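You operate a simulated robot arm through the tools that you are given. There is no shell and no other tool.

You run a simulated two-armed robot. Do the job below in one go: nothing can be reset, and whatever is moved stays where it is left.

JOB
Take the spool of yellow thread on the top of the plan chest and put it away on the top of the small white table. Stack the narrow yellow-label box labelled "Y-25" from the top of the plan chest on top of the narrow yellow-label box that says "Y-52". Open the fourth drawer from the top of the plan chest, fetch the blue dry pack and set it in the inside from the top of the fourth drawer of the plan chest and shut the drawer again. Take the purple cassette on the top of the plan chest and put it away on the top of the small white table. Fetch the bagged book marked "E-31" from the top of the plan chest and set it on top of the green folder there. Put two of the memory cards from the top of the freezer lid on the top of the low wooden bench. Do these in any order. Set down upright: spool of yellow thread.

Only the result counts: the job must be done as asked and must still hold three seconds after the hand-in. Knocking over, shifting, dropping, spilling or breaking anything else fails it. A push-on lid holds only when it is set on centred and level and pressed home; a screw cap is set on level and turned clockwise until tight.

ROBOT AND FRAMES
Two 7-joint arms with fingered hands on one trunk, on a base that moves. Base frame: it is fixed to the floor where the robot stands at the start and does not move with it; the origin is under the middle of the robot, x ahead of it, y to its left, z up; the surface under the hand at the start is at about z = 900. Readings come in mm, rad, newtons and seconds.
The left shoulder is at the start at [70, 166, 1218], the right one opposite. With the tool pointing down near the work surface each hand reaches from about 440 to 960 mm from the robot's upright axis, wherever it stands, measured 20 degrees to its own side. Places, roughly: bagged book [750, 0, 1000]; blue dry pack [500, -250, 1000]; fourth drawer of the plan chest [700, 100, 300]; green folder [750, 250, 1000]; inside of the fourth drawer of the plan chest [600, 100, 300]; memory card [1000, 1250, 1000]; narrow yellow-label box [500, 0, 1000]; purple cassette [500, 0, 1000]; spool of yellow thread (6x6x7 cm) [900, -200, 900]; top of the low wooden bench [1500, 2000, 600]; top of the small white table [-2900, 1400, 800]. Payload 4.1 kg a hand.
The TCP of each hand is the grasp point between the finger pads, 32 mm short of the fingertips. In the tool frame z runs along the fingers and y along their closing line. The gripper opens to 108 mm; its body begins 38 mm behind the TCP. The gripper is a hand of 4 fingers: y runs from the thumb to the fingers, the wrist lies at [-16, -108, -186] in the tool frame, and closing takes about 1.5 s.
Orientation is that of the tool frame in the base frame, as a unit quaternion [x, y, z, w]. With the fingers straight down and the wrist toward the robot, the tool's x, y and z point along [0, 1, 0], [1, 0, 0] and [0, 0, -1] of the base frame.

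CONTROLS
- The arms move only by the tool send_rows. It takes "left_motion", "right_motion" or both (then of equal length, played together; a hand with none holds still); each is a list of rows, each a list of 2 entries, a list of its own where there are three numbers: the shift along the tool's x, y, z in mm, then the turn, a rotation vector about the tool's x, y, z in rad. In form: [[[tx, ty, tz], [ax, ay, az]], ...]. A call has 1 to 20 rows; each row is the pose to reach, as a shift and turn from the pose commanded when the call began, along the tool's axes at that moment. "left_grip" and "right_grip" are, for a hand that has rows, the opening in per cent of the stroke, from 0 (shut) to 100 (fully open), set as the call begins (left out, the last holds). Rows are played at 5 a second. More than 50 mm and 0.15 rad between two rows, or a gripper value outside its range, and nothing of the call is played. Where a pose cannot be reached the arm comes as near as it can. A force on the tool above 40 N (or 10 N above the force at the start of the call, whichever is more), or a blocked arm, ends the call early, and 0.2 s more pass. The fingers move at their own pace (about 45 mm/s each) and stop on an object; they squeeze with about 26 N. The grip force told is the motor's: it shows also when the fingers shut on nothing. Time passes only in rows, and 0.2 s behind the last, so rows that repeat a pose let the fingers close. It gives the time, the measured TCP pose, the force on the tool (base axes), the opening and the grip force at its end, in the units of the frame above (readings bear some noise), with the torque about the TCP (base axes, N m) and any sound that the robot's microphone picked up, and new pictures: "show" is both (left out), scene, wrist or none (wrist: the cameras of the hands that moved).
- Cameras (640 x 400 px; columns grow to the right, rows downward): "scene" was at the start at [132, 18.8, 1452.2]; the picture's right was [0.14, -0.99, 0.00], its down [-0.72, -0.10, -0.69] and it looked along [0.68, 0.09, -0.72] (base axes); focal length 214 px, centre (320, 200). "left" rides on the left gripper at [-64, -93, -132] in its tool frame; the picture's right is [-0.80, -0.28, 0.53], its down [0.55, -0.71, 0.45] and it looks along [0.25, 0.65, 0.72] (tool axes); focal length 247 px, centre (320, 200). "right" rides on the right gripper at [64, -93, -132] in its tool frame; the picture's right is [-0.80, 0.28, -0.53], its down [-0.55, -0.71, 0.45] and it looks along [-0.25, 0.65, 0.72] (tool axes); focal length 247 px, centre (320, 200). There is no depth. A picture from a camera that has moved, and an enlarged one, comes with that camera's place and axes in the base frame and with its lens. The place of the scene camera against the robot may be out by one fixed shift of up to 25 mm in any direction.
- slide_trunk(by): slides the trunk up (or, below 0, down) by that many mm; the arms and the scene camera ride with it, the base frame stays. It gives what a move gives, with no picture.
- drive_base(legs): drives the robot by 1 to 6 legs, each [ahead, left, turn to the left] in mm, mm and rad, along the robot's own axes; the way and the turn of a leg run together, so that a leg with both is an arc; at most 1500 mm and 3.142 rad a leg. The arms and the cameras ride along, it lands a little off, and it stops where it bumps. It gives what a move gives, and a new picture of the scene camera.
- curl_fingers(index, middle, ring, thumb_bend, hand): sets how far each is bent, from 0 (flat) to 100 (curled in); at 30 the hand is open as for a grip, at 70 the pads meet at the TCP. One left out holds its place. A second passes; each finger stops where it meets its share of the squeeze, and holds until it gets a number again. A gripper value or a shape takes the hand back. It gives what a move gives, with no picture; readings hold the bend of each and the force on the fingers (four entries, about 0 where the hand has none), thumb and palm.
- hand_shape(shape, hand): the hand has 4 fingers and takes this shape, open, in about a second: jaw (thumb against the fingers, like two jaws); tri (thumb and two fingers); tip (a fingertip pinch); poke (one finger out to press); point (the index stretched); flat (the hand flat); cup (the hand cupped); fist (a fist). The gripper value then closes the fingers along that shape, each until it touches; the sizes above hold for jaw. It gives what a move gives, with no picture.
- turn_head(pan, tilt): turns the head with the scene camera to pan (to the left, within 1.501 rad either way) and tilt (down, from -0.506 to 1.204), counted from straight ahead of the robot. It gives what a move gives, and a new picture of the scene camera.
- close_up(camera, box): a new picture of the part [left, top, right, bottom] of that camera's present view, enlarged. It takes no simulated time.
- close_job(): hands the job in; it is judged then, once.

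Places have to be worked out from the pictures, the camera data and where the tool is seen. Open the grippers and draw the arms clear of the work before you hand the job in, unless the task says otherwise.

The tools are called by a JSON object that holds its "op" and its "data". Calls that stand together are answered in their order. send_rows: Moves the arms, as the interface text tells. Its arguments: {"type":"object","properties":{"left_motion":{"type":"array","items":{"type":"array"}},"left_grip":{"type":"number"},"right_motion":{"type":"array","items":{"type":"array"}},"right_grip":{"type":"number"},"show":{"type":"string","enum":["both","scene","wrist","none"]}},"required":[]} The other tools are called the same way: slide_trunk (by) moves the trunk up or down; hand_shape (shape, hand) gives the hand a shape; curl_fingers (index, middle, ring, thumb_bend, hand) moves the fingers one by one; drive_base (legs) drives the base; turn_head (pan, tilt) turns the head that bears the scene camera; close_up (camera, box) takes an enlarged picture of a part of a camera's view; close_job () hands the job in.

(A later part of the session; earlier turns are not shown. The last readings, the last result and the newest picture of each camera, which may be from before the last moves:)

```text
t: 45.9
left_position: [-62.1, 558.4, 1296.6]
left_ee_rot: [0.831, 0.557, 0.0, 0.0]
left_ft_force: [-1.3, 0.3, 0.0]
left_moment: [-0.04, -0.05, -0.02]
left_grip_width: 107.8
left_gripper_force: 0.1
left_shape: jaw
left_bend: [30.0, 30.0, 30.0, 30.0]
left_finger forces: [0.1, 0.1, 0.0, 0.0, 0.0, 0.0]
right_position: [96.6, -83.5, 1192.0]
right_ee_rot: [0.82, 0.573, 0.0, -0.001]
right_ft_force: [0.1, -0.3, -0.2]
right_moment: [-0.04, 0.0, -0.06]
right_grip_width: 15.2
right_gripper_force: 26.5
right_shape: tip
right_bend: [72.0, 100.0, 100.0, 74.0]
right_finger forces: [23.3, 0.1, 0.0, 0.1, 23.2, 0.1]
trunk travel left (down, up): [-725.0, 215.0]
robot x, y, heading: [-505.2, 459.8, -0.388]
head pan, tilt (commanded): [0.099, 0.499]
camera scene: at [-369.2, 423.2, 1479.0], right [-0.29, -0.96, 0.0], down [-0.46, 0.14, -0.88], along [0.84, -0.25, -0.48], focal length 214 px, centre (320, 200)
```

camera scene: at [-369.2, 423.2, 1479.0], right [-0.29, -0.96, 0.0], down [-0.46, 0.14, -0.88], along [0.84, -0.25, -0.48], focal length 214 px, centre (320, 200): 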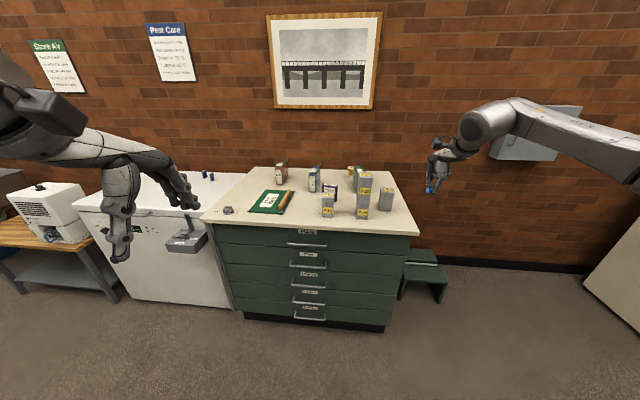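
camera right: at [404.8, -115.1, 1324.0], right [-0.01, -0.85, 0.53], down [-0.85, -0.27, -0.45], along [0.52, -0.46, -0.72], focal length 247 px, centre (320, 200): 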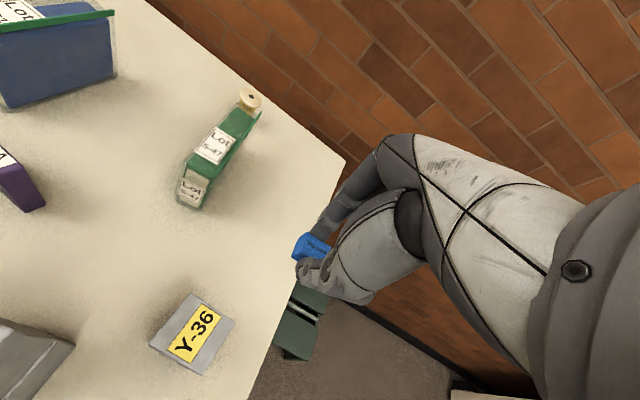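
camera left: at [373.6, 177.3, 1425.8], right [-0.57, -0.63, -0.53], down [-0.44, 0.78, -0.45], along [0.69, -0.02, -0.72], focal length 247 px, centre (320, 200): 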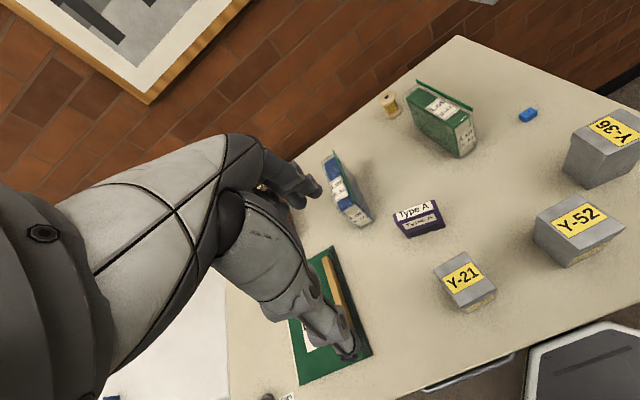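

The trunk takes at most 400 mm per call, so I lower it in two steps.

{"op": "slide_trunk", "data": {"by": -400}}

{"op": "slide_trunk", "data": {"by": -240}}

{"op": "turn_head", "data": {"pan": 0.1, "tilt": 0.45}}

{"op": "close_up", "data": {"camera": "left", "box": [0, 0, 640, 400]}}

{"op": "close_up", "data": {"camera": "right", "box": [0, 0, 640, 400]}}

```text
t: 49.7
left_position: [-61.0, 559.1, 896.6]
left_ee_rot: [0.831, 0.557, -0.001, 0.0]
left_ft_force: [0.7, -0.1, 0.2]
left_moment: [-0.02, -0.04, 0.0]
left_grip_width: 107.8
left_gripper_force: 0.1
left_shape: jaw
left_bend: [30.0, 30.0, 30.0, 30.0]
left_finger forces: [0.0, 0.0, 0.1, 0.0, 0.0, 0.1]
right_position: [97.0, -83.4, 791.6]
right_ee_rot: [0.82, 0.573, -0.001, -0.002]
right_ft_force: [-0.3, 0.5, -0.5]
right_moment: [0.05, -0.02, 0.0]
right_grip_width: 15.4
right_gripper_force: 25.9
right_shape: tip
right_bend: [72.0, 100.0, 100.0, 74.0]
right_finger forces: [23.2, 0.0, 0.1, 0.1, 23.2, 0.0]
trunk travel left (down, up): [-325.0, 615.0]
robot x, y, heading: [-503.2, 462.1, -0.393]
head pan, tilt (commanded): [0.099, 0.499]
```

```text
t: 52.2
left_position: [-61.5, 560.9, 656.2]
left_ee_rot: [0.831, 0.557, 0.0, 0.001]
left_ft_force: [-0.5, -0.4, -0.1]
left_moment: [0.0, 0.01, 0.01]
left_grip_width: 107.6
left_gripper_force: 0.0
left_shape: jaw
left_bend: [30.0, 30.0, 30.0, 30.0]
left_finger forces: [0.0, 0.0, 0.1, 0.0, 0.0, 0.0]
right_position: [96.7, -81.2, 551.5]
right_ee_rot: [0.82, 0.573, 0.0, 0.0]
right_ft_force: [-0.6, 0.2, -0.3]
right_moment: [0.05, -0.01, -0.03]
right_grip_width: 15.3
right_gripper_force: 26.2
right_shape: tip
right_bend: [72.0, 100.0, 100.0, 74.0]
right_finger forces: [23.2, 0.0, 0.0, 0.0, 23.2, 0.1]
trunk travel left (down, up): [-85.0, 855.0]
robot x, y, heading: [-500.4, 462.0, -0.39]
head pan, tilt (commanded): [0.099, 0.499]
```

```text
t: 52.8
left_position: [-61.4, 559.8, 656.4]
left_ee_rot: [0.83, 0.557, 0.0, -0.001]
left_ft_force: [-0.2, 0.0, -0.6]
left_moment: [0.0, 0.02, 0.0]
left_grip_width: 107.6
left_gripper_force: 0.0
left_shape: jaw
left_bend: [30.0, 30.0, 30.0, 30.0]
left_finger forces: [0.0, 0.0, 0.0, 0.0, 0.1, 0.0]
right_position: [97.7, -81.7, 552.0]
right_ee_rot: [0.82, 0.573, 0.0, -0.001]
right_ft_force: [-0.4, -0.9, 0.4]
right_moment: [-0.01, 0.03, -0.01]
right_grip_width: 15.4
right_gripper_force: 26.0
right_shape: tip
right_bend: [72.0, 100.0, 100.0, 74.0]
right_finger forces: [23.2, 0.1, 0.0, 0.0, 23.2, 0.0]
trunk travel left (down, up): [-85.0, 855.0]
robot x, y, heading: [-507.6, 460.7, -0.392]
head pan, tilt (commanded): [0.099, 0.45]
camera scene: at [-367.9, 422.9, 843.5], right [-0.29, -0.96, 0.0], down [-0.42, 0.12, -0.9], along [0.86, -0.26, -0.44], focal length 214 px, centre (320, 200)
```

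scene: 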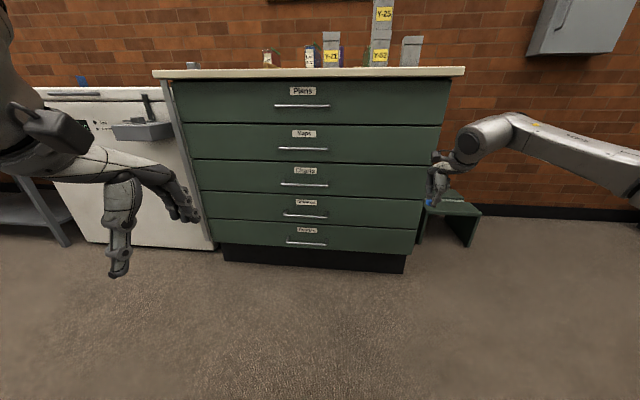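

```text
1.00 times, centred on (320, 200) of left (not enlarged: the box is as wide or as high as the picture)
camera zoom: at [-171.8, 535.5, 786.4], right [-0.57, -0.63, -0.53], down [-0.44, 0.78, -0.45], along [0.7, -0.02, -0.72], focal length 247 px, centre (320, 200)
```

zoom: 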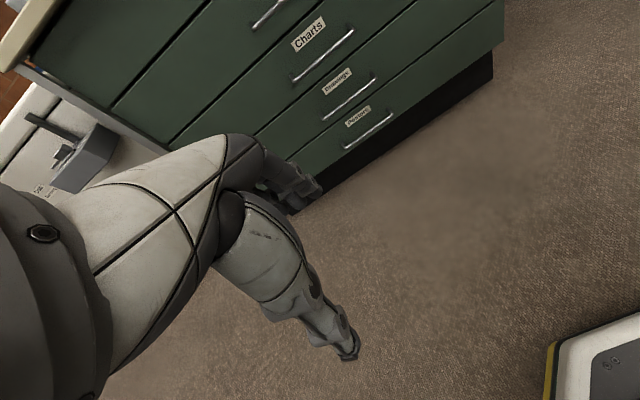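

```text
1.00 times, centred on (320, 200) of right (not enlarged: the box is as wide or as high as the picture)
camera zoom: at [32.8, 9.8, 684.1], right [-0.01, -0.85, 0.53], down [-0.85, -0.27, -0.45], along [0.52, -0.46, -0.72], focal length 247 px, centre (320, 200)
```

zoom: 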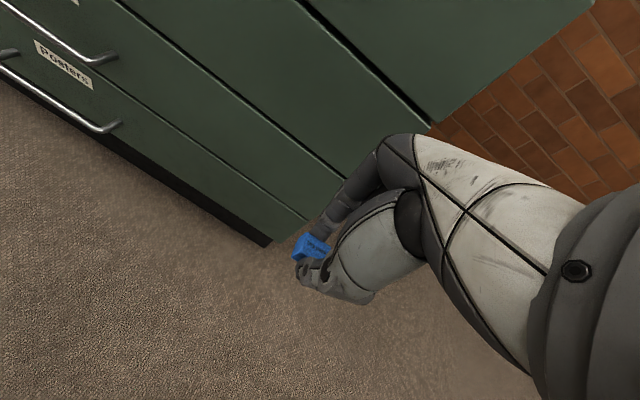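

I zoom on the drawer handles in the left wrist and scene views to fix the fourth handle's position.

{"op": "close_up", "data": {"camera": "left", "box": [270, 20, 430, 120]}}

{"op": "close_up", "data": {"camera": "left", "box": [280, 60, 408, 140]}}

{"op": "close_up", "data": {"camera": "scene", "box": [240, 160, 368, 240]}}

```text
4.00 times, centred on (350, 70) of left
camera zoom: at [-171.8, 535.5, 786.4], right [-0.57, -0.63, -0.53], down [-0.44, 0.78, -0.45], along [0.7, -0.02, -0.72], focal length 988 px, centre (200, 720)
```

zoom: 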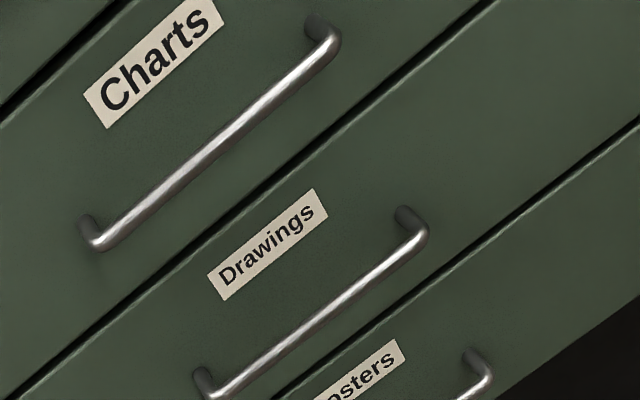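

```text
5.00 times, centred on (344, 100) of left
camera zoom: at [-171.8, 535.5, 786.4], right [-0.57, -0.63, -0.53], down [-0.44, 0.78, -0.45], along [0.7, -0.02, -0.72], focal length 1235 px, centre (200, 700)
```

zoom: 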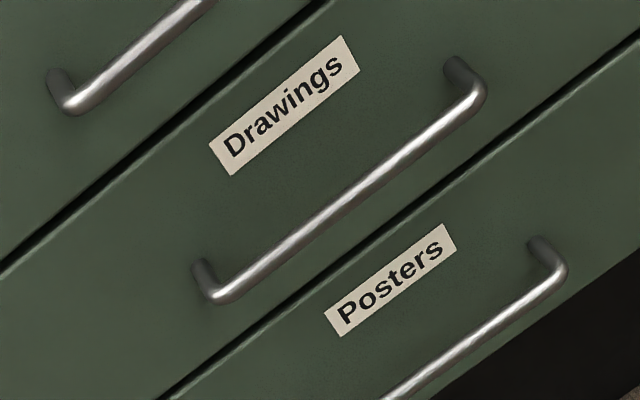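

```text
5.00 times, centred on (304, 200) of scene
camera zoom: at [-367.9, 422.9, 843.5], right [-0.29, -0.96, 0.0], down [-0.42, 0.12, -0.9], along [0.86, -0.26, -0.44], focal length 1072 px, centre (400, 200)
```

zoom: 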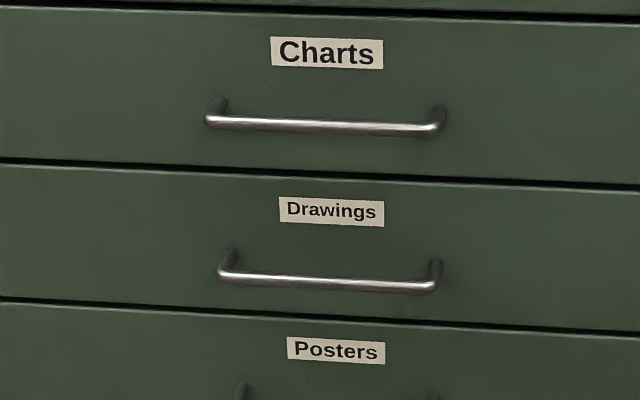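

The fourth handle's bar is at about p=250, q=385, z=379, about 40 mm proud of the drawer face. I bring the left hand in front of it, turning the fingers to point forward.

{"op": "send_rows", "data": {"left_motion": [[[-9.9, 38.3, 25.2], [-0.143, 0, 0]], [[-19.8, 76.6, 50.4], [-0.286, 0, 0]], [[-29.7, 114.9, 75.6], [-0.428, 0, 0]], [[-39.6, 153.2, 100.8], [-0.571, 0, 0]], [[-49.5, 191.5, 126], [-0.714, 0, 0]], [[-59.4, 229.8, 151.2], [-0.857, 0, 0]], [[-69.3, 268.1, 176.4], [-1.0, 0, 0]], [[-79.2, 306.4, 201.6], [-1.142, 0, 0]], [[-89.1, 344.7, 226.8], [-1.285, 0, 0]], [[-99, 383, 252], [-1.428, 0, 0]], [[-109, 411, 277], [-1.571, 0, 0]], [[-109, 411, 277], [-1.571, 0, 0]]], "left_grip": 80, "show": "both"}}

```text
t: 55.4
left_position: [341.0, 377.4, 373.4]
left_ee_rot: [0.603, 0.368, 0.351, 0.615]
left_ft_force: [-0.2, -0.7, 0.3]
left_moment: [0.03, 0.0, 0.0]
left_grip_width: 86.3
left_gripper_force: 0.1
left_shape: jaw
left_bend: [26.0, 34.0, 32.0, 54.0]
left_finger forces: [0.0, 0.0, 0.0, 0.1, 0.1, 0.1]
left hand out of reach, approached as far as the arm can: row 6, 7, 8, 9, 10, 11, 12
right_position: [97.6, -82.6, 550.8]
right_ee_rot: [0.82, 0.572, -0.001, -0.001]
right_ft_force: [-1.1, -0.4, 0.3]
right_moment: [-0.01, 0.03, -0.02]
right_grip_width: 15.3
right_gripper_force: 25.5
right_shape: tip
right_bend: [72.0, 100.0, 100.0, 74.0]
right_finger forces: [23.2, 0.0, 0.0, 0.1, 23.2, 0.0]
trunk travel left (down, up): [-85.0, 855.0]
robot x, y, heading: [-503.0, 460.6, -0.387]
head pan, tilt (commanded): [0.099, 0.45]
camera scene: at [-368.0, 422.9, 843.5], right [-0.29, -0.96, 0.0], down [-0.42, 0.12, -0.9], along [0.86, -0.26, -0.44], focal length 214 px, centre (320, 200)
camera left: at [193.1, 381.7, 281.1], right [0.08, -0.96, -0.26], down [0.65, 0.25, -0.72], along [0.76, -0.11, 0.64], focal length 247 px, centre (320, 200)
```

scene: 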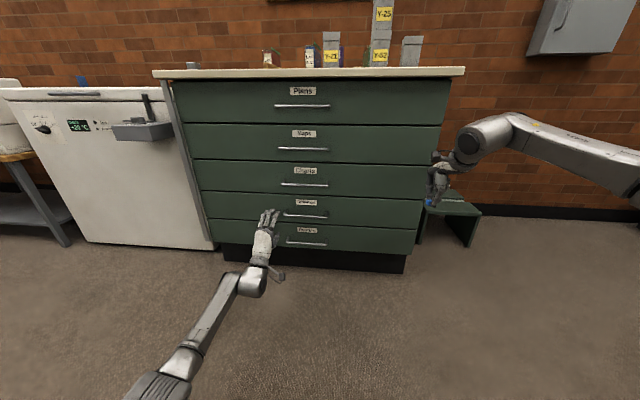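
left: 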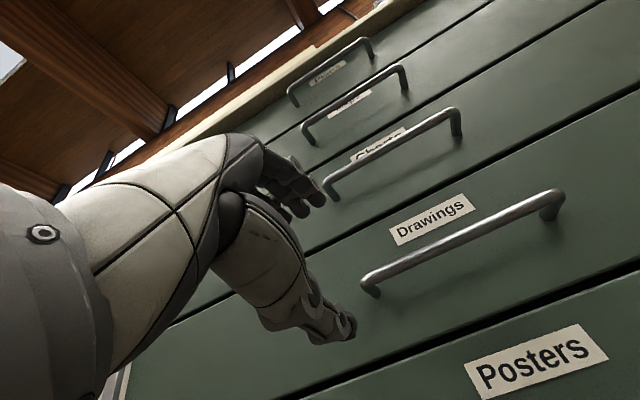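

The arm prefers the hand farther out to its left, so it ended at q≈479. I pull the hand back a little and shift the robot right by about 95 mm to bring it in front of the handle.

{"op": "send_rows", "data": {"left_motion": [[[0, 0, -20], [0, 0, 0]], [[0, 0, -40], [0, 0, 0]]], "show": "none"}}

{"op": "drive_base", "data": {"legs": [[0, -95, 0]]}}

{"op": "close_up", "data": {"camera": "left", "box": [0, 0, 640, 400]}}

```text
t: 56.0
left_position: [307.5, 397.8, 372.6]
left_ee_rot: [0.603, 0.368, 0.349, 0.616]
left_ft_force: [0.5, 0.1, 0.1]
left_moment: [-0.01, 0.01, 0.02]
left_grip_width: 86.6
left_gripper_force: 0.0
left_shape: jaw
left_bend: [26.0, 34.0, 32.0, 54.0]
left_finger forces: [0.0, 0.1, 0.0, 0.1, 0.1, 0.1]
right_position: [97.1, -81.9, 552.9]
right_ee_rot: [0.82, 0.572, 0.0, -0.001]
right_ft_force: [0.1, 0.6, 0.0]
right_moment: [0.02, -0.01, -0.01]
right_grip_width: 15.4
right_gripper_force: 25.7
right_shape: tip
right_bend: [72.0, 100.0, 100.0, 74.0]
right_finger forces: [23.2, 0.0, 0.0, 0.0, 23.2, 0.0]
trunk travel left (down, up): [-85.0, 855.0]
robot x, y, heading: [-505.4, 454.8, -0.386]
head pan, tilt (commanded): [0.099, 0.45]
```

```text
t: 57.1
left_position: [271.5, 309.0, 373.0]
left_ee_rot: [0.602, 0.369, 0.349, 0.616]
left_ft_force: [-0.3, -0.2, -0.7]
left_moment: [0.03, 0.02, 0.01]
left_grip_width: 86.4
left_gripper_force: 0.0
left_shape: jaw
left_bend: [26.0, 34.0, 32.0, 54.0]
left_finger forces: [0.1, 0.0, 0.1, 0.0, 0.0, 0.1]
right_position: [60.7, -172.0, 552.2]
right_ee_rot: [0.819, 0.573, -0.001, -0.001]
right_ft_force: [0.0, 0.0, -0.3]
right_moment: [-0.03, -0.02, 0.01]
right_grip_width: 15.2
right_gripper_force: 25.8
right_shape: tip
right_bend: [72.0, 100.0, 100.0, 74.0]
right_finger forces: [23.2, 0.0, 0.1, 0.1, 23.2, 0.0]
trunk travel left (down, up): [-85.0, 855.0]
robot x, y, heading: [-540.4, 369.0, -0.387]
head pan, tilt (commanded): [0.099, 0.45]
camera scene: at [-404.8, 332.9, 843.5], right [-0.29, -0.96, 0.0], down [-0.42, 0.12, -0.9], along [0.86, -0.26, -0.44], focal length 214 px, centre (320, 200)
```

scene: 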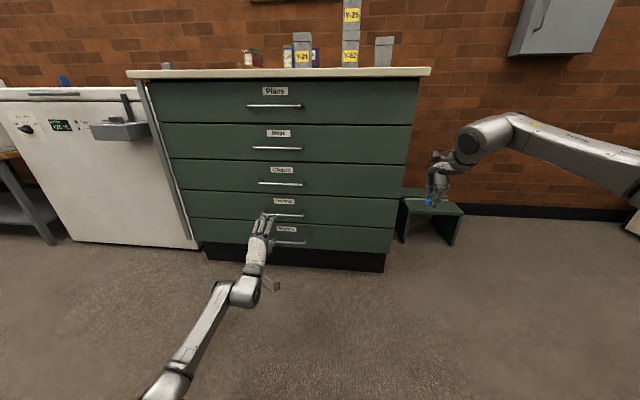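

```text
1.00 times, centred on (320, 200) of left (not enlarged: the box is as wide or as high as the picture)
camera zoom: at [122.8, 313.5, 280.1], right [0.08, -0.96, -0.26], down [0.65, 0.24, -0.72], along [0.76, -0.11, 0.64], focal length 247 px, centre (320, 200)
```

zoom: 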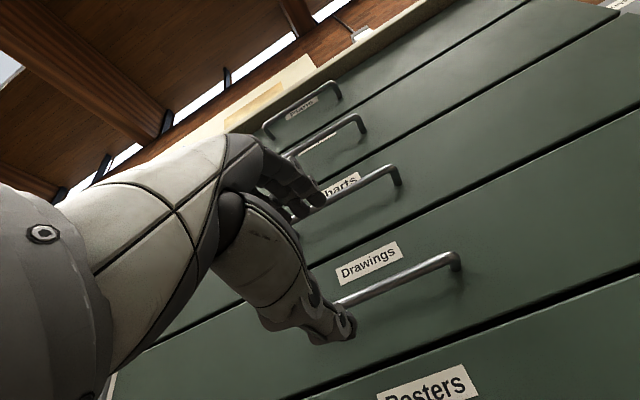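

Triangulating with the new low view puts the bar at p≈268, q≈384, z≈365. I drive forward 70 mm so the arm need not stretch, then re-check.

{"op": "drive_base", "data": {"legs": [[70, 0, 0]]}}

{"op": "close_up", "data": {"camera": "left", "box": [200, 160, 520, 360]}}

```text
t: 58.2
left_position: [337.4, 281.2, 371.6]
left_ee_rot: [0.602, 0.369, 0.349, 0.616]
left_ft_force: [-0.6, 0.0, 0.3]
left_moment: [-0.03, 0.03, -0.07]
left_grip_width: 86.6
left_gripper_force: 0.0
left_shape: jaw
left_bend: [26.0, 34.0, 32.0, 54.0]
left_finger forces: [0.0, 0.0, 0.0, 0.0, 0.0, 0.0]
right_position: [127.5, -198.7, 551.7]
right_ee_rot: [0.819, 0.574, 0.0, -0.001]
right_ft_force: [-0.9, -0.3, -0.1]
right_moment: [0.03, 0.03, 0.0]
right_grip_width: 15.0
right_gripper_force: 25.4
right_shape: tip
right_bend: [72.0, 100.0, 100.0, 74.0]
right_finger forces: [23.2, 0.0, 0.1, 0.1, 23.3, 0.0]
trunk travel left (down, up): [-85.0, 855.0]
robot x, y, heading: [-476.0, 344.1, -0.39]
head pan, tilt (commanded): [0.099, 0.45]
camera scene: at [-339.8, 306.3, 843.5], right [-0.28, -0.96, 0.0], down [-0.42, 0.12, -0.9], along [0.86, -0.26, -0.44], focal length 214 px, centre (320, 200)
```

scene: 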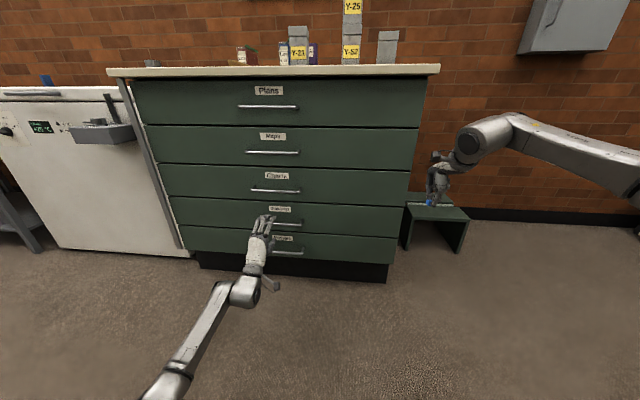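

```text
2.00 times, centred on (360, 260) of left
camera zoom: at [187.8, 287.1, 280.1], right [0.08, -0.96, -0.26], down [0.65, 0.24, -0.72], along [0.76, -0.11, 0.64], focal length 494 px, centre (240, 80)
```

zoom: 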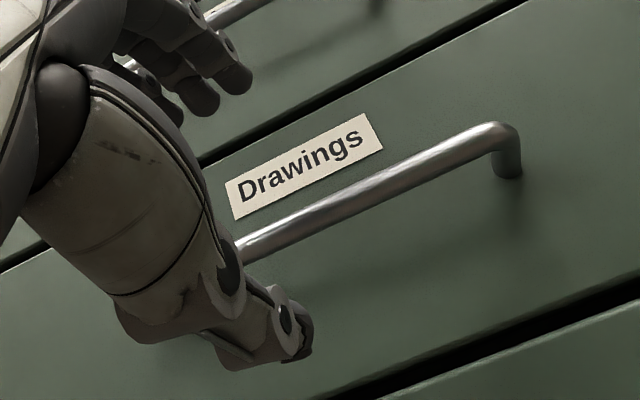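

Everything agrees: bar at p≈268, z≈366. I lower the hand 6 mm and advance it 58 mm so the bar comes between thumb and fingers.

{"op": "send_rows", "data": {"left_motion": [[[0, -6, 0], [0, 0, 0]], [[0, -6, 20], [0, 0, 0]], [[0, -6, 40], [0, 0, 0]], [[0, -6, 50], [0, 0, 0]], [[0, -6, 58], [0, 0, 0]], [[0, -6, 58], [0, 0, 0]]], "left_grip": 80, "show": "both"}}

{"op": "close_up", "data": {"camera": "left", "box": [200, 160, 520, 360]}}

```text
t: 59.6
left_position: [386.0, 254.3, 365.4]
left_ee_rot: [0.602, 0.37, 0.35, 0.615]
left_ft_force: [0.2, -0.2, 0.0]
left_moment: [-0.01, 0.0, -0.01]
left_grip_width: 86.6
left_gripper_force: 0.0
left_shape: jaw
left_bend: [26.0, 34.0, 32.0, 54.0]
left_finger forces: [0.0, 0.1, 0.0, 0.0, 0.0, 0.0]
right_position: [125.9, -197.7, 549.9]
right_ee_rot: [0.819, 0.574, -0.001, -0.001]
right_ft_force: [0.3, 0.2, -0.4]
right_moment: [-0.01, 0.0, -0.04]
right_grip_width: 15.4
right_gripper_force: 25.7
right_shape: tip
right_bend: [72.0, 100.0, 100.0, 74.0]
right_finger forces: [23.1, 0.0, 0.0, 0.1, 23.3, 0.1]
trunk travel left (down, up): [-85.0, 855.0]
robot x, y, heading: [-477.7, 344.0, -0.387]
head pan, tilt (commanded): [0.099, 0.45]
camera scene: at [-339.8, 306.2, 843.5], right [-0.28, -0.96, 0.0], down [-0.42, 0.12, -0.9], along [0.86, -0.26, -0.44], focal length 214 px, centre (320, 200)
camera left: at [237.2, 258.5, 274.8], right [0.08, -0.96, -0.26], down [0.65, 0.24, -0.72], along [0.76, -0.11, 0.64], focal length 247 px, centre (320, 200)
```

scene: 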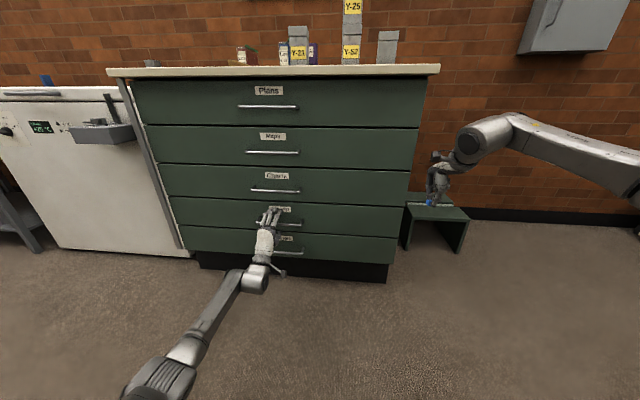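
left: 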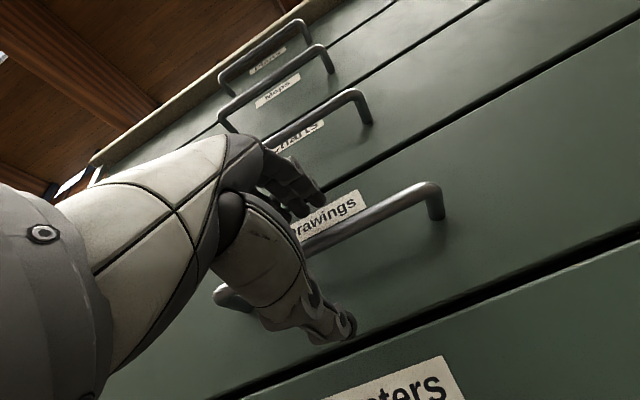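

```text
2.00 times, centred on (360, 260) of left
camera zoom: at [237.2, 258.5, 274.8], right [0.08, -0.96, -0.26], down [0.65, 0.24, -0.72], along [0.76, -0.11, 0.64], focal length 494 px, centre (240, 80)
```

zoom: 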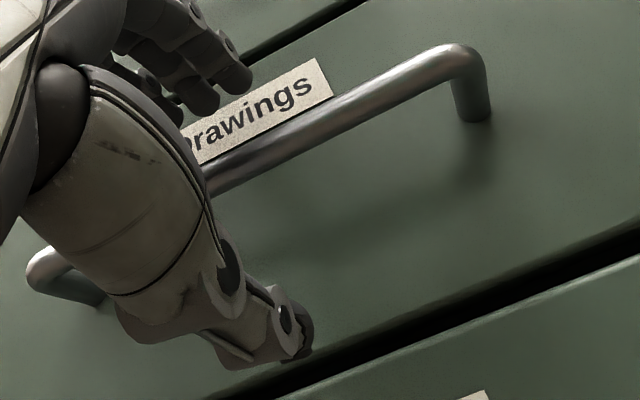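

The bar lies between thumb and fingers, with no contact. I advance 4 mm more and close the left hand on it.

{"op": "send_rows", "data": {"left_motion": [[[0, -1, 4], [0, 0, 0]], [[0, -1, 4], [0, 0, 0]], [[0, -1, 4], [0, 0, 0]], [[0, -1, 4], [0, 0, 0]], [[0, -1, 4], [0, 0, 0]], [[0, -1, 4], [0, 0, 0]], [[0, -1, 4], [0, 0, 0]], [[0, -1, 4], [0, 0, 0]], [[0, -1, 4], [0, 0, 0]], [[0, -1, 4], [0, 0, 0]]], "left_grip": 0, "show": "wrist"}}

```text
t: 61.8
left_position: [390.2, 252.9, 364.8]
left_ee_rot: [0.603, 0.369, 0.35, 0.615]
left_ft_force: [3.6, -1.4, -2.1]
left_moment: [-0.04, 0.01, 0.04]
left_grip_width: 0.1
left_gripper_force: 25.9
left_shape: jaw
left_bend: [70.0, 70.0, 70.0, 68.0]
left_finger forces: [4.3, 0.1, 0.2, 0.1, 0.1, 0.0]
right_position: [124.8, -198.3, 551.4]
right_ee_rot: [0.819, 0.574, -0.001, -0.002]
right_ft_force: [0.5, -0.2, 0.3]
right_moment: [0.0, -0.02, 0.03]
right_grip_width: 15.2
right_gripper_force: 26.3
right_shape: tip
right_bend: [72.0, 100.0, 100.0, 74.0]
right_finger forces: [23.2, 0.0, 0.0, 0.0, 23.3, 0.1]
trunk travel left (down, up): [-85.0, 855.0]
robot x, y, heading: [-480.2, 345.6, -0.39]
head pan, tilt (commanded): [0.099, 0.45]
camera left: at [241.1, 256.6, 273.5], right [0.08, -0.96, -0.26], down [0.65, 0.24, -0.72], along [0.76, -0.11, 0.64], focal length 247 px, centre (320, 200)
```

left: 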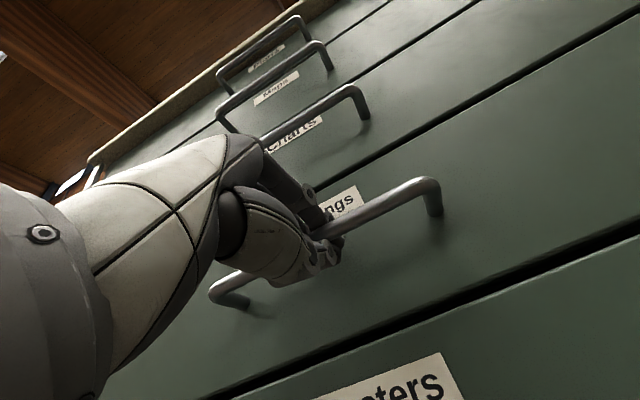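

The fingers report fully shut; I zoom in to see where the bar lies relative to them.

{"op": "close_up", "data": {"camera": "left", "box": [200, 160, 456, 320]}}

{"op": "close_up", "data": {"camera": "scene", "box": [220, 180, 348, 260]}}

```text
2.50 times, centred on (328, 240) of left
camera zoom: at [241.1, 256.6, 273.5], right [0.08, -0.96, -0.26], down [0.65, 0.24, -0.72], along [0.76, -0.11, 0.64], focal length 617 px, centre (300, 100)
```

zoom: 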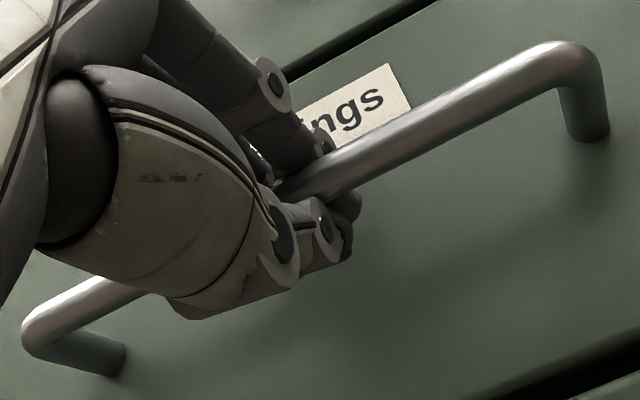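

```text
5.00 times, centred on (284, 220) of scene
camera zoom: at [-339.4, 306.2, 843.4], right [-0.28, -0.96, 0.0], down [-0.42, 0.12, -0.9], along [0.86, -0.26, -0.44], focal length 1072 px, centre (500, 100)
```

zoom: 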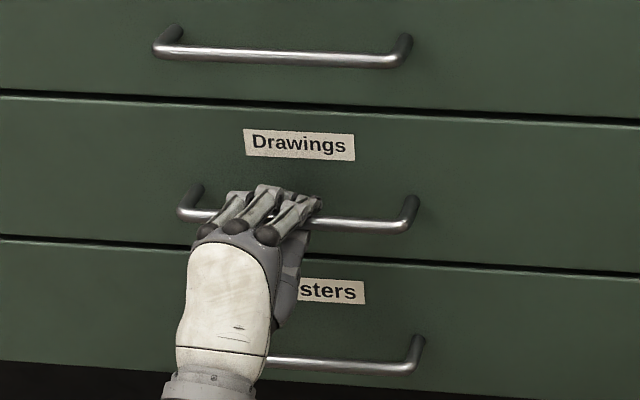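

The hand wraps the bar: fingertips are hooked behind it with the thumb beneath. I pull gently 40 mm and watch the drawer and the force.

{"op": "send_rows", "data": {"left_motion": [[[-1.1, 0, -10], [0, 0, 0]], [[-2.2, 0, -20], [0, 0, 0]], [[-3.3, 0, -30], [0, 0, 0]], [[-4.4, 0, -40], [0, 0, 0]], [[-4.4, 0, -40], [0, 0, 0]]], "show": "scene"}}

```text
t: 63.0
left_position: [352.0, 267.6, 366.1]
left_ee_rot: [0.603, 0.368, 0.348, 0.616]
left_ft_force: [-0.7, -2.7, -1.1]
left_moment: [0.08, -0.03, -0.01]
left_grip_width: 0.2
left_gripper_force: 26.0
left_shape: jaw
left_bend: [70.0, 70.0, 70.0, 68.0]
left_finger forces: [3.5, 0.0, 2.1, 0.1, 0.2, 0.1]
right_position: [126.2, -198.9, 551.5]
right_ee_rot: [0.82, 0.573, -0.001, -0.001]
right_ft_force: [0.0, 0.1, -0.7]
right_moment: [0.0, 0.0, -0.01]
right_grip_width: 15.3
right_gripper_force: 25.6
right_shape: tip
right_bend: [72.0, 100.0, 100.0, 74.0]
right_finger forces: [23.1, 0.0, 0.1, 0.1, 23.2, 0.1]
trunk travel left (down, up): [-85.0, 855.0]
robot x, y, heading: [-475.7, 345.2, -0.387]
head pan, tilt (commanded): [0.099, 0.45]
camera scene: at [-339.8, 306.1, 843.5], right [-0.28, -0.96, 0.0], down [-0.42, 0.12, -0.9], along [0.86, -0.26, -0.44], focal length 214 px, centre (320, 200)
```

scene: 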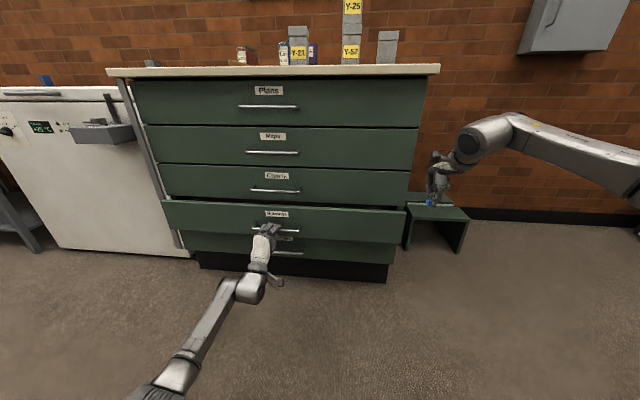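

The drawer slides out easily. I keep pulling another 240 mm.

{"op": "send_rows", "data": {"left_motion": [[[-3.3, 0, -30], [0, 0, 0]], [[-6.7, 0, -60], [0, 0, 0]], [[-10, 0, -90], [0, 0, 0]], [[-13.3, 0, -119], [0, 0, 0]], [[-16.7, 0, -149], [0, 0, 0]], [[-20, 0, -179], [0, 0, 0]], [[-23.3, 0, -209], [0, 0, 0]], [[-26.6, 0, -238], [0, 0, 0]], [[-26.6, 0, -238], [0, 0, 0]]], "show": "scene"}}

{"op": "turn_head", "data": {"pan": 0.0, "tilt": 0.7}}

```text
t: 65.0
left_position: [136.8, 373.1, 367.5]
left_ee_rot: [0.603, 0.37, 0.347, 0.615]
left_ft_force: [-5.7, -3.2, -16.8]
left_moment: [0.08, 0.05, -0.02]
left_grip_width: 0.0
left_gripper_force: 26.4
left_shape: jaw
left_bend: [70.0, 70.0, 70.0, 69.0]
left_finger forces: [0.0, 0.1, 0.6, 0.0, 9.9, 0.0]
left hand out of reach, approached as far as the arm can: row 2, 3, 4, 5, 6, 7, 8, 9
right_position: [125.7, -197.5, 550.3]
right_ee_rot: [0.819, 0.573, -0.001, -0.001]
right_ft_force: [-0.3, 0.3, 0.2]
right_moment: [-0.01, 0.01, 0.01]
right_grip_width: 15.4
right_gripper_force: 25.6
right_shape: tip
right_bend: [72.0, 100.0, 100.0, 74.0]
right_finger forces: [23.2, 0.0, 0.0, 0.0, 23.2, 0.0]
trunk travel left (down, up): [-85.0, 855.0]
robot x, y, heading: [-480.8, 342.0, -0.388]
head pan, tilt (commanded): [0.099, 0.45]
camera scene: at [-338.9, 306.4, 843.2], right [-0.28, -0.96, 0.0], down [-0.42, 0.12, -0.9], along [0.86, -0.26, -0.44], focal length 214 px, centre (320, 200)
```

scene: 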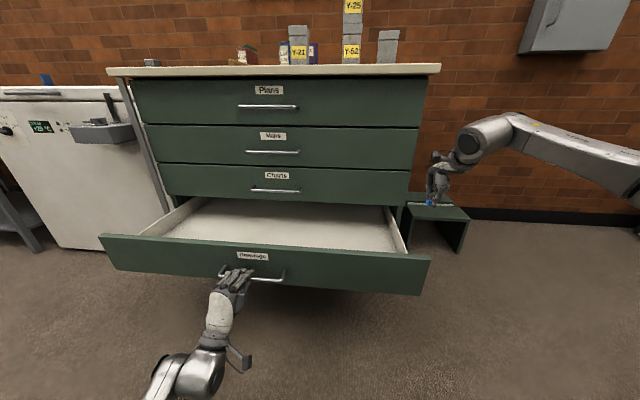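

```text
t: 65.7
left_position: [135.8, 372.0, 366.9]
left_ee_rot: [0.604, 0.368, 0.345, 0.617]
left_ft_force: [-5.6, -0.6, -16.1]
left_moment: [0.09, 0.05, 0.0]
left_grip_width: 0.0
left_gripper_force: 26.1
left_shape: jaw
left_bend: [70.0, 70.0, 70.0, 69.0]
left_finger forces: [0.0, 0.1, 0.4, 0.0, 10.3, 0.0]
right_position: [126.3, -197.9, 550.7]
right_ee_rot: [0.819, 0.573, 0.0, 0.0]
right_ft_force: [0.3, 0.5, -0.3]
right_moment: [0.01, 0.0, 0.05]
right_grip_width: 15.3
right_gripper_force: 25.6
right_shape: tip
right_bend: [72.0, 100.0, 100.0, 74.0]
right_finger forces: [23.1, 0.1, 0.1, 0.0, 23.1, 0.1]
trunk travel left (down, up): [-85.0, 855.0]
robot x, y, heading: [-478.3, 344.8, -0.391]
head pan, tilt (commanded): [0.0, 0.7]
camera scene: at [-348.3, 300.4, 821.2], right [-0.38, -0.93, 0.0], down [-0.6, 0.24, -0.76], along [0.71, -0.29, -0.64], focal length 214 px, centre (320, 200)
```

scene: 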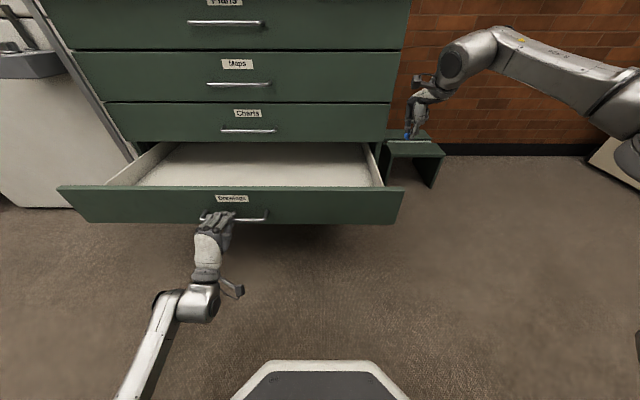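

The drawer is open about 280 mm, its front now near p=30. I bring the right hand with the pack over the drawer's inside, around p=150, q=70.

{"op": "send_rows", "data": {"right_motion": [[[41, -6.6, 0], [0, 0, 0]], [[83, -13, 0], [0, 0, 0]], [[124, -20, 0], [0, 0, 0]], [[165, -26, 0], [0, 0, 0]], [[206, -33, 0], [0, 0, 0]], [[206, -33, 0], [0, 0, 0]]], "show": "both"}}

```text
t: 67.1
left_position: [136.4, 372.0, 367.2]
left_ee_rot: [0.604, 0.369, 0.346, 0.616]
left_ft_force: [-1.9, 0.0, -15.5]
left_moment: [0.09, 0.0, 0.0]
left_grip_width: 0.0
left_gripper_force: 25.7
left_shape: jaw
left_bend: [70.0, 70.0, 70.0, 69.0]
left_finger forces: [0.0, 0.0, 0.3, 0.1, 8.9, 0.0]
right_position: [166.0, 11.4, 551.5]
right_ee_rot: [0.819, 0.574, -0.001, -0.001]
right_ft_force: [0.8, 0.0, -0.4]
right_moment: [-0.02, 0.0, 0.01]
right_grip_width: 15.3
right_gripper_force: 26.1
right_shape: tip
right_bend: [72.0, 100.0, 100.0, 74.0]
right_finger forces: [23.1, 0.0, 0.1, 0.0, 23.1, 0.0]
trunk travel left (down, up): [-85.0, 855.0]
robot x, y, heading: [-477.5, 345.3, -0.387]
head pan, tilt (commanded): [0.0, 0.7]
camera scene: at [-348.3, 300.4, 821.1], right [-0.38, -0.93, 0.0], down [-0.6, 0.24, -0.76], along [0.71, -0.29, -0.65], focal length 214 px, centre (320, 200)
camera right: at [102.5, 101.8, 684.7], right [-0.01, -0.85, 0.53], down [-0.85, -0.27, -0.45], along [0.52, -0.46, -0.72], focal length 247 px, centre (320, 200)
```

scene: 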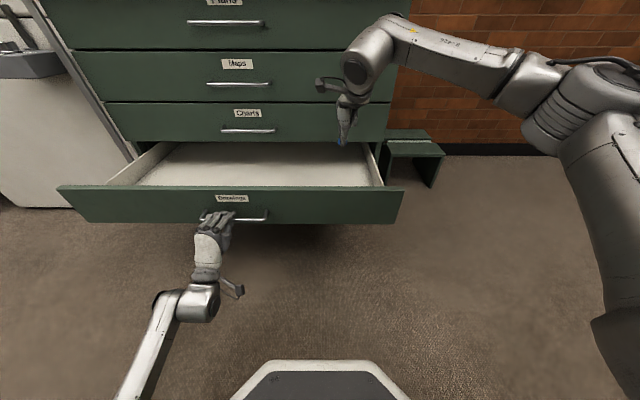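
right: 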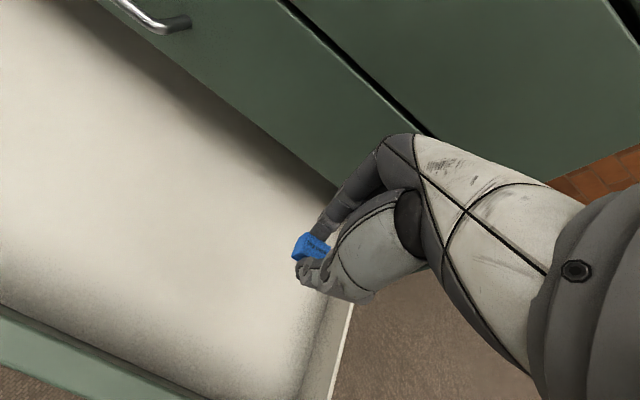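

The hand hangs over the open drawer. I shift 30 mm deeper and lower to about 400, then look at the gap to the drawer floor.

{"op": "send_rows", "data": {"right_motion": [[[0, 30, 0], [0, 0, 0]], [[0, 30, 40], [0, 0, 0]], [[0, 30, 80], [0, 0, 0]], [[0, 30, 120], [0, 0, 0]], [[0, 30, 150], [0, 0, 0]], [[0, 30, 150], [0, 0, 0]]], "show": "both"}}

{"op": "close_up", "data": {"camera": "right", "box": [200, 160, 456, 320]}}

```text
t: 68.5
left_position: [136.2, 371.8, 367.0]
left_ee_rot: [0.604, 0.369, 0.346, 0.617]
left_ft_force: [-0.5, 0.0, -15.3]
left_moment: [0.08, 0.04, -0.01]
left_grip_width: 0.0
left_gripper_force: 25.8
left_shape: jaw
left_bend: [70.0, 70.0, 70.0, 69.0]
left_finger forces: [0.0, 0.0, 0.4, 0.1, 8.7, 0.1]
right_position: [193.2, -2.8, 399.8]
right_ee_rot: [0.82, 0.573, 0.0, -0.001]
right_ft_force: [-0.4, 0.4, 0.8]
right_moment: [-0.01, 0.01, 0.0]
right_grip_width: 15.2
right_gripper_force: 25.4
right_shape: tip
right_bend: [72.0, 100.0, 100.0, 74.0]
right_finger forces: [23.1, 0.0, 0.0, 0.1, 23.1, 0.1]
trunk travel left (down, up): [-85.0, 855.0]
robot x, y, heading: [-478.1, 343.3, -0.391]
head pan, tilt (commanded): [0.0, 0.7]
camera scene: at [-348.3, 300.3, 821.1], right [-0.38, -0.93, 0.0], down [-0.6, 0.24, -0.76], along [0.71, -0.29, -0.65], focal length 214 px, centre (320, 200)
camera right: at [129.5, 89.7, 532.6], right [-0.01, -0.85, 0.53], down [-0.85, -0.27, -0.45], along [0.52, -0.46, -0.72], focal length 247 px, centre (320, 200)
```

scene: 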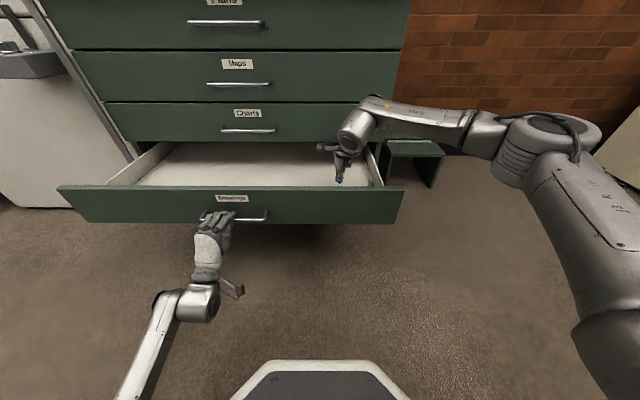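
right: 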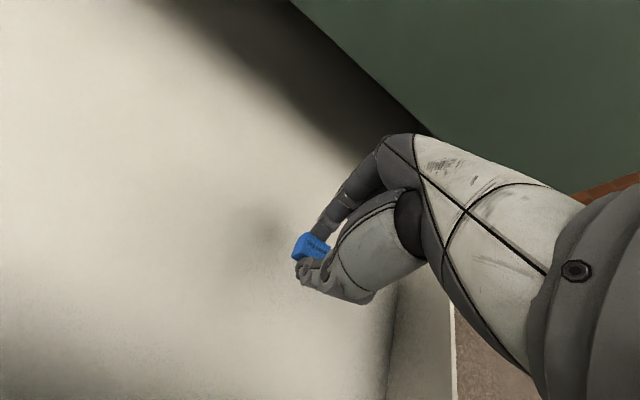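

```text
2.50 times, centred on (328, 240) of right
camera zoom: at [129.5, 89.7, 532.6], right [-0.01, -0.85, 0.53], down [-0.85, -0.27, -0.45], along [0.52, -0.46, -0.72], focal length 617 px, centre (300, 100)
```

zoom: 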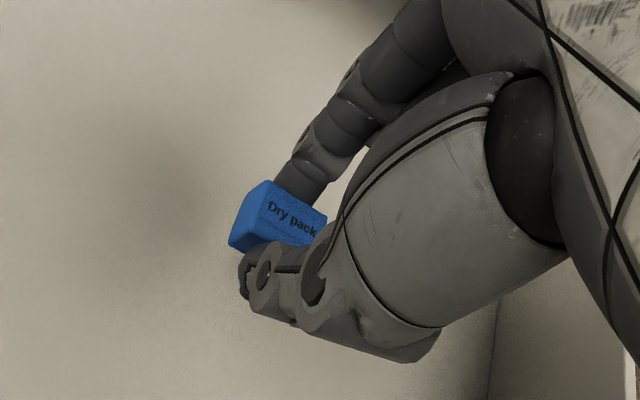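

I lower on in small steps, watching the force for touching the drawer floor.

{"op": "send_rows", "data": {"right_motion": [[[0, 0, 6], [0, 0, 0]], [[0, 0, 12], [0, 0, 0]], [[0, 0, 18], [0, 0, 0]], [[0, 0, 22], [0, 0, 0]], [[0, 0, 26], [0, 0, 0]], [[0, 0, 26], [0, 0, 0]]], "show": "wrist"}}

{"op": "close_up", "data": {"camera": "right", "box": [200, 160, 456, 320]}}

```text
t: 69.9
left_position: [137.8, 373.0, 367.8]
left_ee_rot: [0.604, 0.368, 0.346, 0.617]
left_ft_force: [-0.4, -0.6, -14.9]
left_moment: [0.1, 0.02, -0.01]
left_grip_width: 0.1
left_gripper_force: 26.5
left_shape: jaw
left_bend: [70.0, 70.0, 70.0, 69.0]
left_finger forces: [0.0, 0.1, 0.4, 0.0, 8.5, 0.1]
right_position: [193.1, -3.1, 374.6]
right_ee_rot: [0.819, 0.573, -0.001, -0.001]
right_ft_force: [0.0, 0.5, -0.3]
right_moment: [0.0, 0.0, -0.05]
right_grip_width: 15.2
right_gripper_force: 26.3
right_shape: tip
right_bend: [72.0, 100.0, 100.0, 74.0]
right_finger forces: [23.1, 0.0, 0.0, 0.0, 23.0, 0.0]
trunk travel left (down, up): [-85.0, 855.0]
robot x, y, heading: [-478.7, 345.2, -0.389]
head pan, tilt (commanded): [0.0, 0.7]
camera right: at [128.8, 88.9, 506.5], right [-0.01, -0.85, 0.53], down [-0.85, -0.27, -0.45], along [0.52, -0.46, -0.72], focal length 247 px, centre (320, 200)
```

right: 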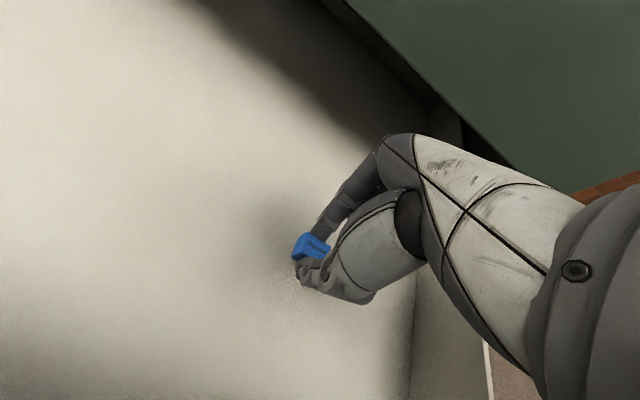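

```text
2.50 times, centred on (328, 240) of right
camera zoom: at [128.8, 88.9, 506.5], right [-0.01, -0.85, 0.53], down [-0.85, -0.27, -0.45], along [0.52, -0.46, -0.72], focal length 617 px, centre (300, 100)
```

zoom: 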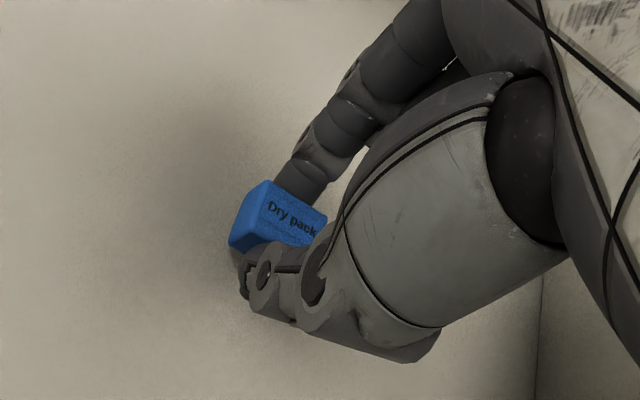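

The shadow is closing in, about 20 mm remain. I continue down in finer steps.

{"op": "send_rows", "data": {"right_motion": [[[0, 0, 6], [0, 0, 0]], [[0, 0, 11], [0, 0, 0]], [[0, 0, 15], [0, 0, 0]], [[0, 0, 18], [0, 0, 0]], [[0, 0, 18], [0, 0, 0]]], "show": "none"}}

{"op": "close_up", "data": {"camera": "right", "box": [200, 160, 456, 320]}}

```text
t: 71.1
left_position: [136.6, 373.1, 369.2]
left_ee_rot: [0.603, 0.368, 0.347, 0.617]
left_ft_force: [3.5, -4.3, -21.8]
left_moment: [0.09, 0.01, 0.01]
left_grip_width: 0.0
left_gripper_force: 26.2
left_shape: jaw
left_bend: [70.0, 70.0, 70.0, 71.0]
left_finger forces: [0.0, 0.0, 0.1, 0.1, 39.4, 0.0]
right_position: [193.3, -2.5, 363.3]
right_ee_rot: [0.819, 0.573, 0.002, 0.002]
right_ft_force: [-5.6, 0.9, 36.6]
right_moment: [0.24, 0.43, -0.01]
right_grip_width: 15.8
right_gripper_force: 26.5
right_shape: tip
right_bend: [72.0, 100.0, 100.0, 75.0]
right_finger forces: [34.6, 0.0, 0.0, 0.1, 52.4, 0.0]
trunk travel left (down, up): [-85.0, 855.0]
robot x, y, heading: [-476.6, 342.6, -0.389]
head pan, tilt (commanded): [0.0, 0.7]
```

```text
2.50 times, centred on (328, 240) of right
camera zoom: at [128.4, 88.7, 494.3], right [-0.01, -0.85, 0.53], down [-0.85, -0.27, -0.45], along [0.53, -0.46, -0.72], focal length 617 px, centre (300, 100)
```

zoom: 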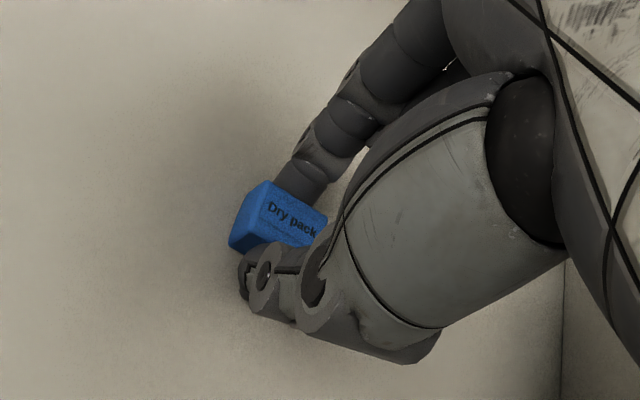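

The floor is touched (37 N up). I ease up 6 mm to relieve the force and then open the pinch.

{"op": "send_rows", "data": {"right_motion": [[[0, 0, -4], [0, 0, 0]], [[0, 0, -6], [0, 0, 0]], [[0, 0, -6], [0, 0, 0]]], "show": "none"}}

{"op": "send_rows", "data": {"right_motion": [[[0, 0, 0], [0, 0, 0]], [[0, 0, 0], [0, 0, 0]], [[0, 0, 0], [0, 0, 0]], [[0, 0, 0], [0, 0, 0]], [[0, 0, 0], [0, 0, 0]], [[0, 0, 0], [0, 0, 0]], [[0, 0, 0], [0, 0, 0]]], "right_grip": 100, "show": "wrist"}}

```text
t: 71.9
left_position: [137.7, 372.3, 369.0]
left_ee_rot: [0.603, 0.368, 0.347, 0.617]
left_ft_force: [-0.1, -2.9, -15.2]
left_moment: [-0.03, 0.07, -0.01]
left_grip_width: 0.0
left_gripper_force: 26.0
left_shape: jaw
left_bend: [70.0, 70.0, 70.0, 71.0]
left_finger forces: [0.0, 0.0, 0.1, 0.0, 7.8, 0.0]
right_position: [194.3, -4.3, 363.4]
right_ee_rot: [0.819, 0.574, -0.002, -0.001]
right_ft_force: [2.1, 1.1, 9.8]
right_moment: [0.03, -0.22, 0.01]
right_grip_width: 15.8
right_gripper_force: 26.2
right_shape: tip
right_bend: [72.0, 100.0, 100.0, 74.0]
right_finger forces: [35.0, 0.0, 0.0, 0.0, 25.9, 0.0]
trunk travel left (down, up): [-85.0, 855.0]
robot x, y, heading: [-475.5, 343.1, -0.387]
head pan, tilt (commanded): [0.0, 0.7]
```

```text
t: 73.5
left_position: [136.3, 371.8, 367.9]
left_ee_rot: [0.604, 0.368, 0.346, 0.616]
left_ft_force: [-0.2, -0.6, -10.5]
left_moment: [0.02, 0.02, 0.03]
left_grip_width: 0.0
left_gripper_force: 25.5
left_shape: jaw
left_bend: [70.0, 70.0, 70.0, 71.0]
left_finger forces: [0.1, 0.1, 0.3, 0.0, 6.3, 0.0]
right_position: [193.0, -4.4, 363.4]
right_ee_rot: [0.819, 0.573, -0.001, -0.001]
right_ft_force: [0.4, 0.3, -0.1]
right_moment: [0.0, 0.0, 0.04]
right_grip_width: 107.6
right_gripper_force: 0.0
right_shape: tip
right_bend: [30.0, 98.0, 99.0, 30.0]
right_finger forces: [0.0, 0.0, 0.0, 0.0, 0.0, 0.0]
trunk travel left (down, up): [-85.0, 855.0]
robot x, y, heading: [-476.8, 340.2, -0.389]
head pan, tilt (commanded): [0.0, 0.7]
camera right: at [129.7, 88.2, 495.5], right [-0.01, -0.85, 0.53], down [-0.85, -0.27, -0.45], along [0.52, -0.46, -0.72], focal length 247 px, centre (320, 200)
```

right: 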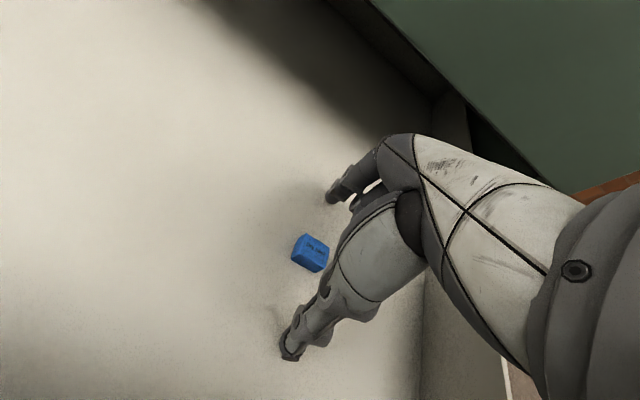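

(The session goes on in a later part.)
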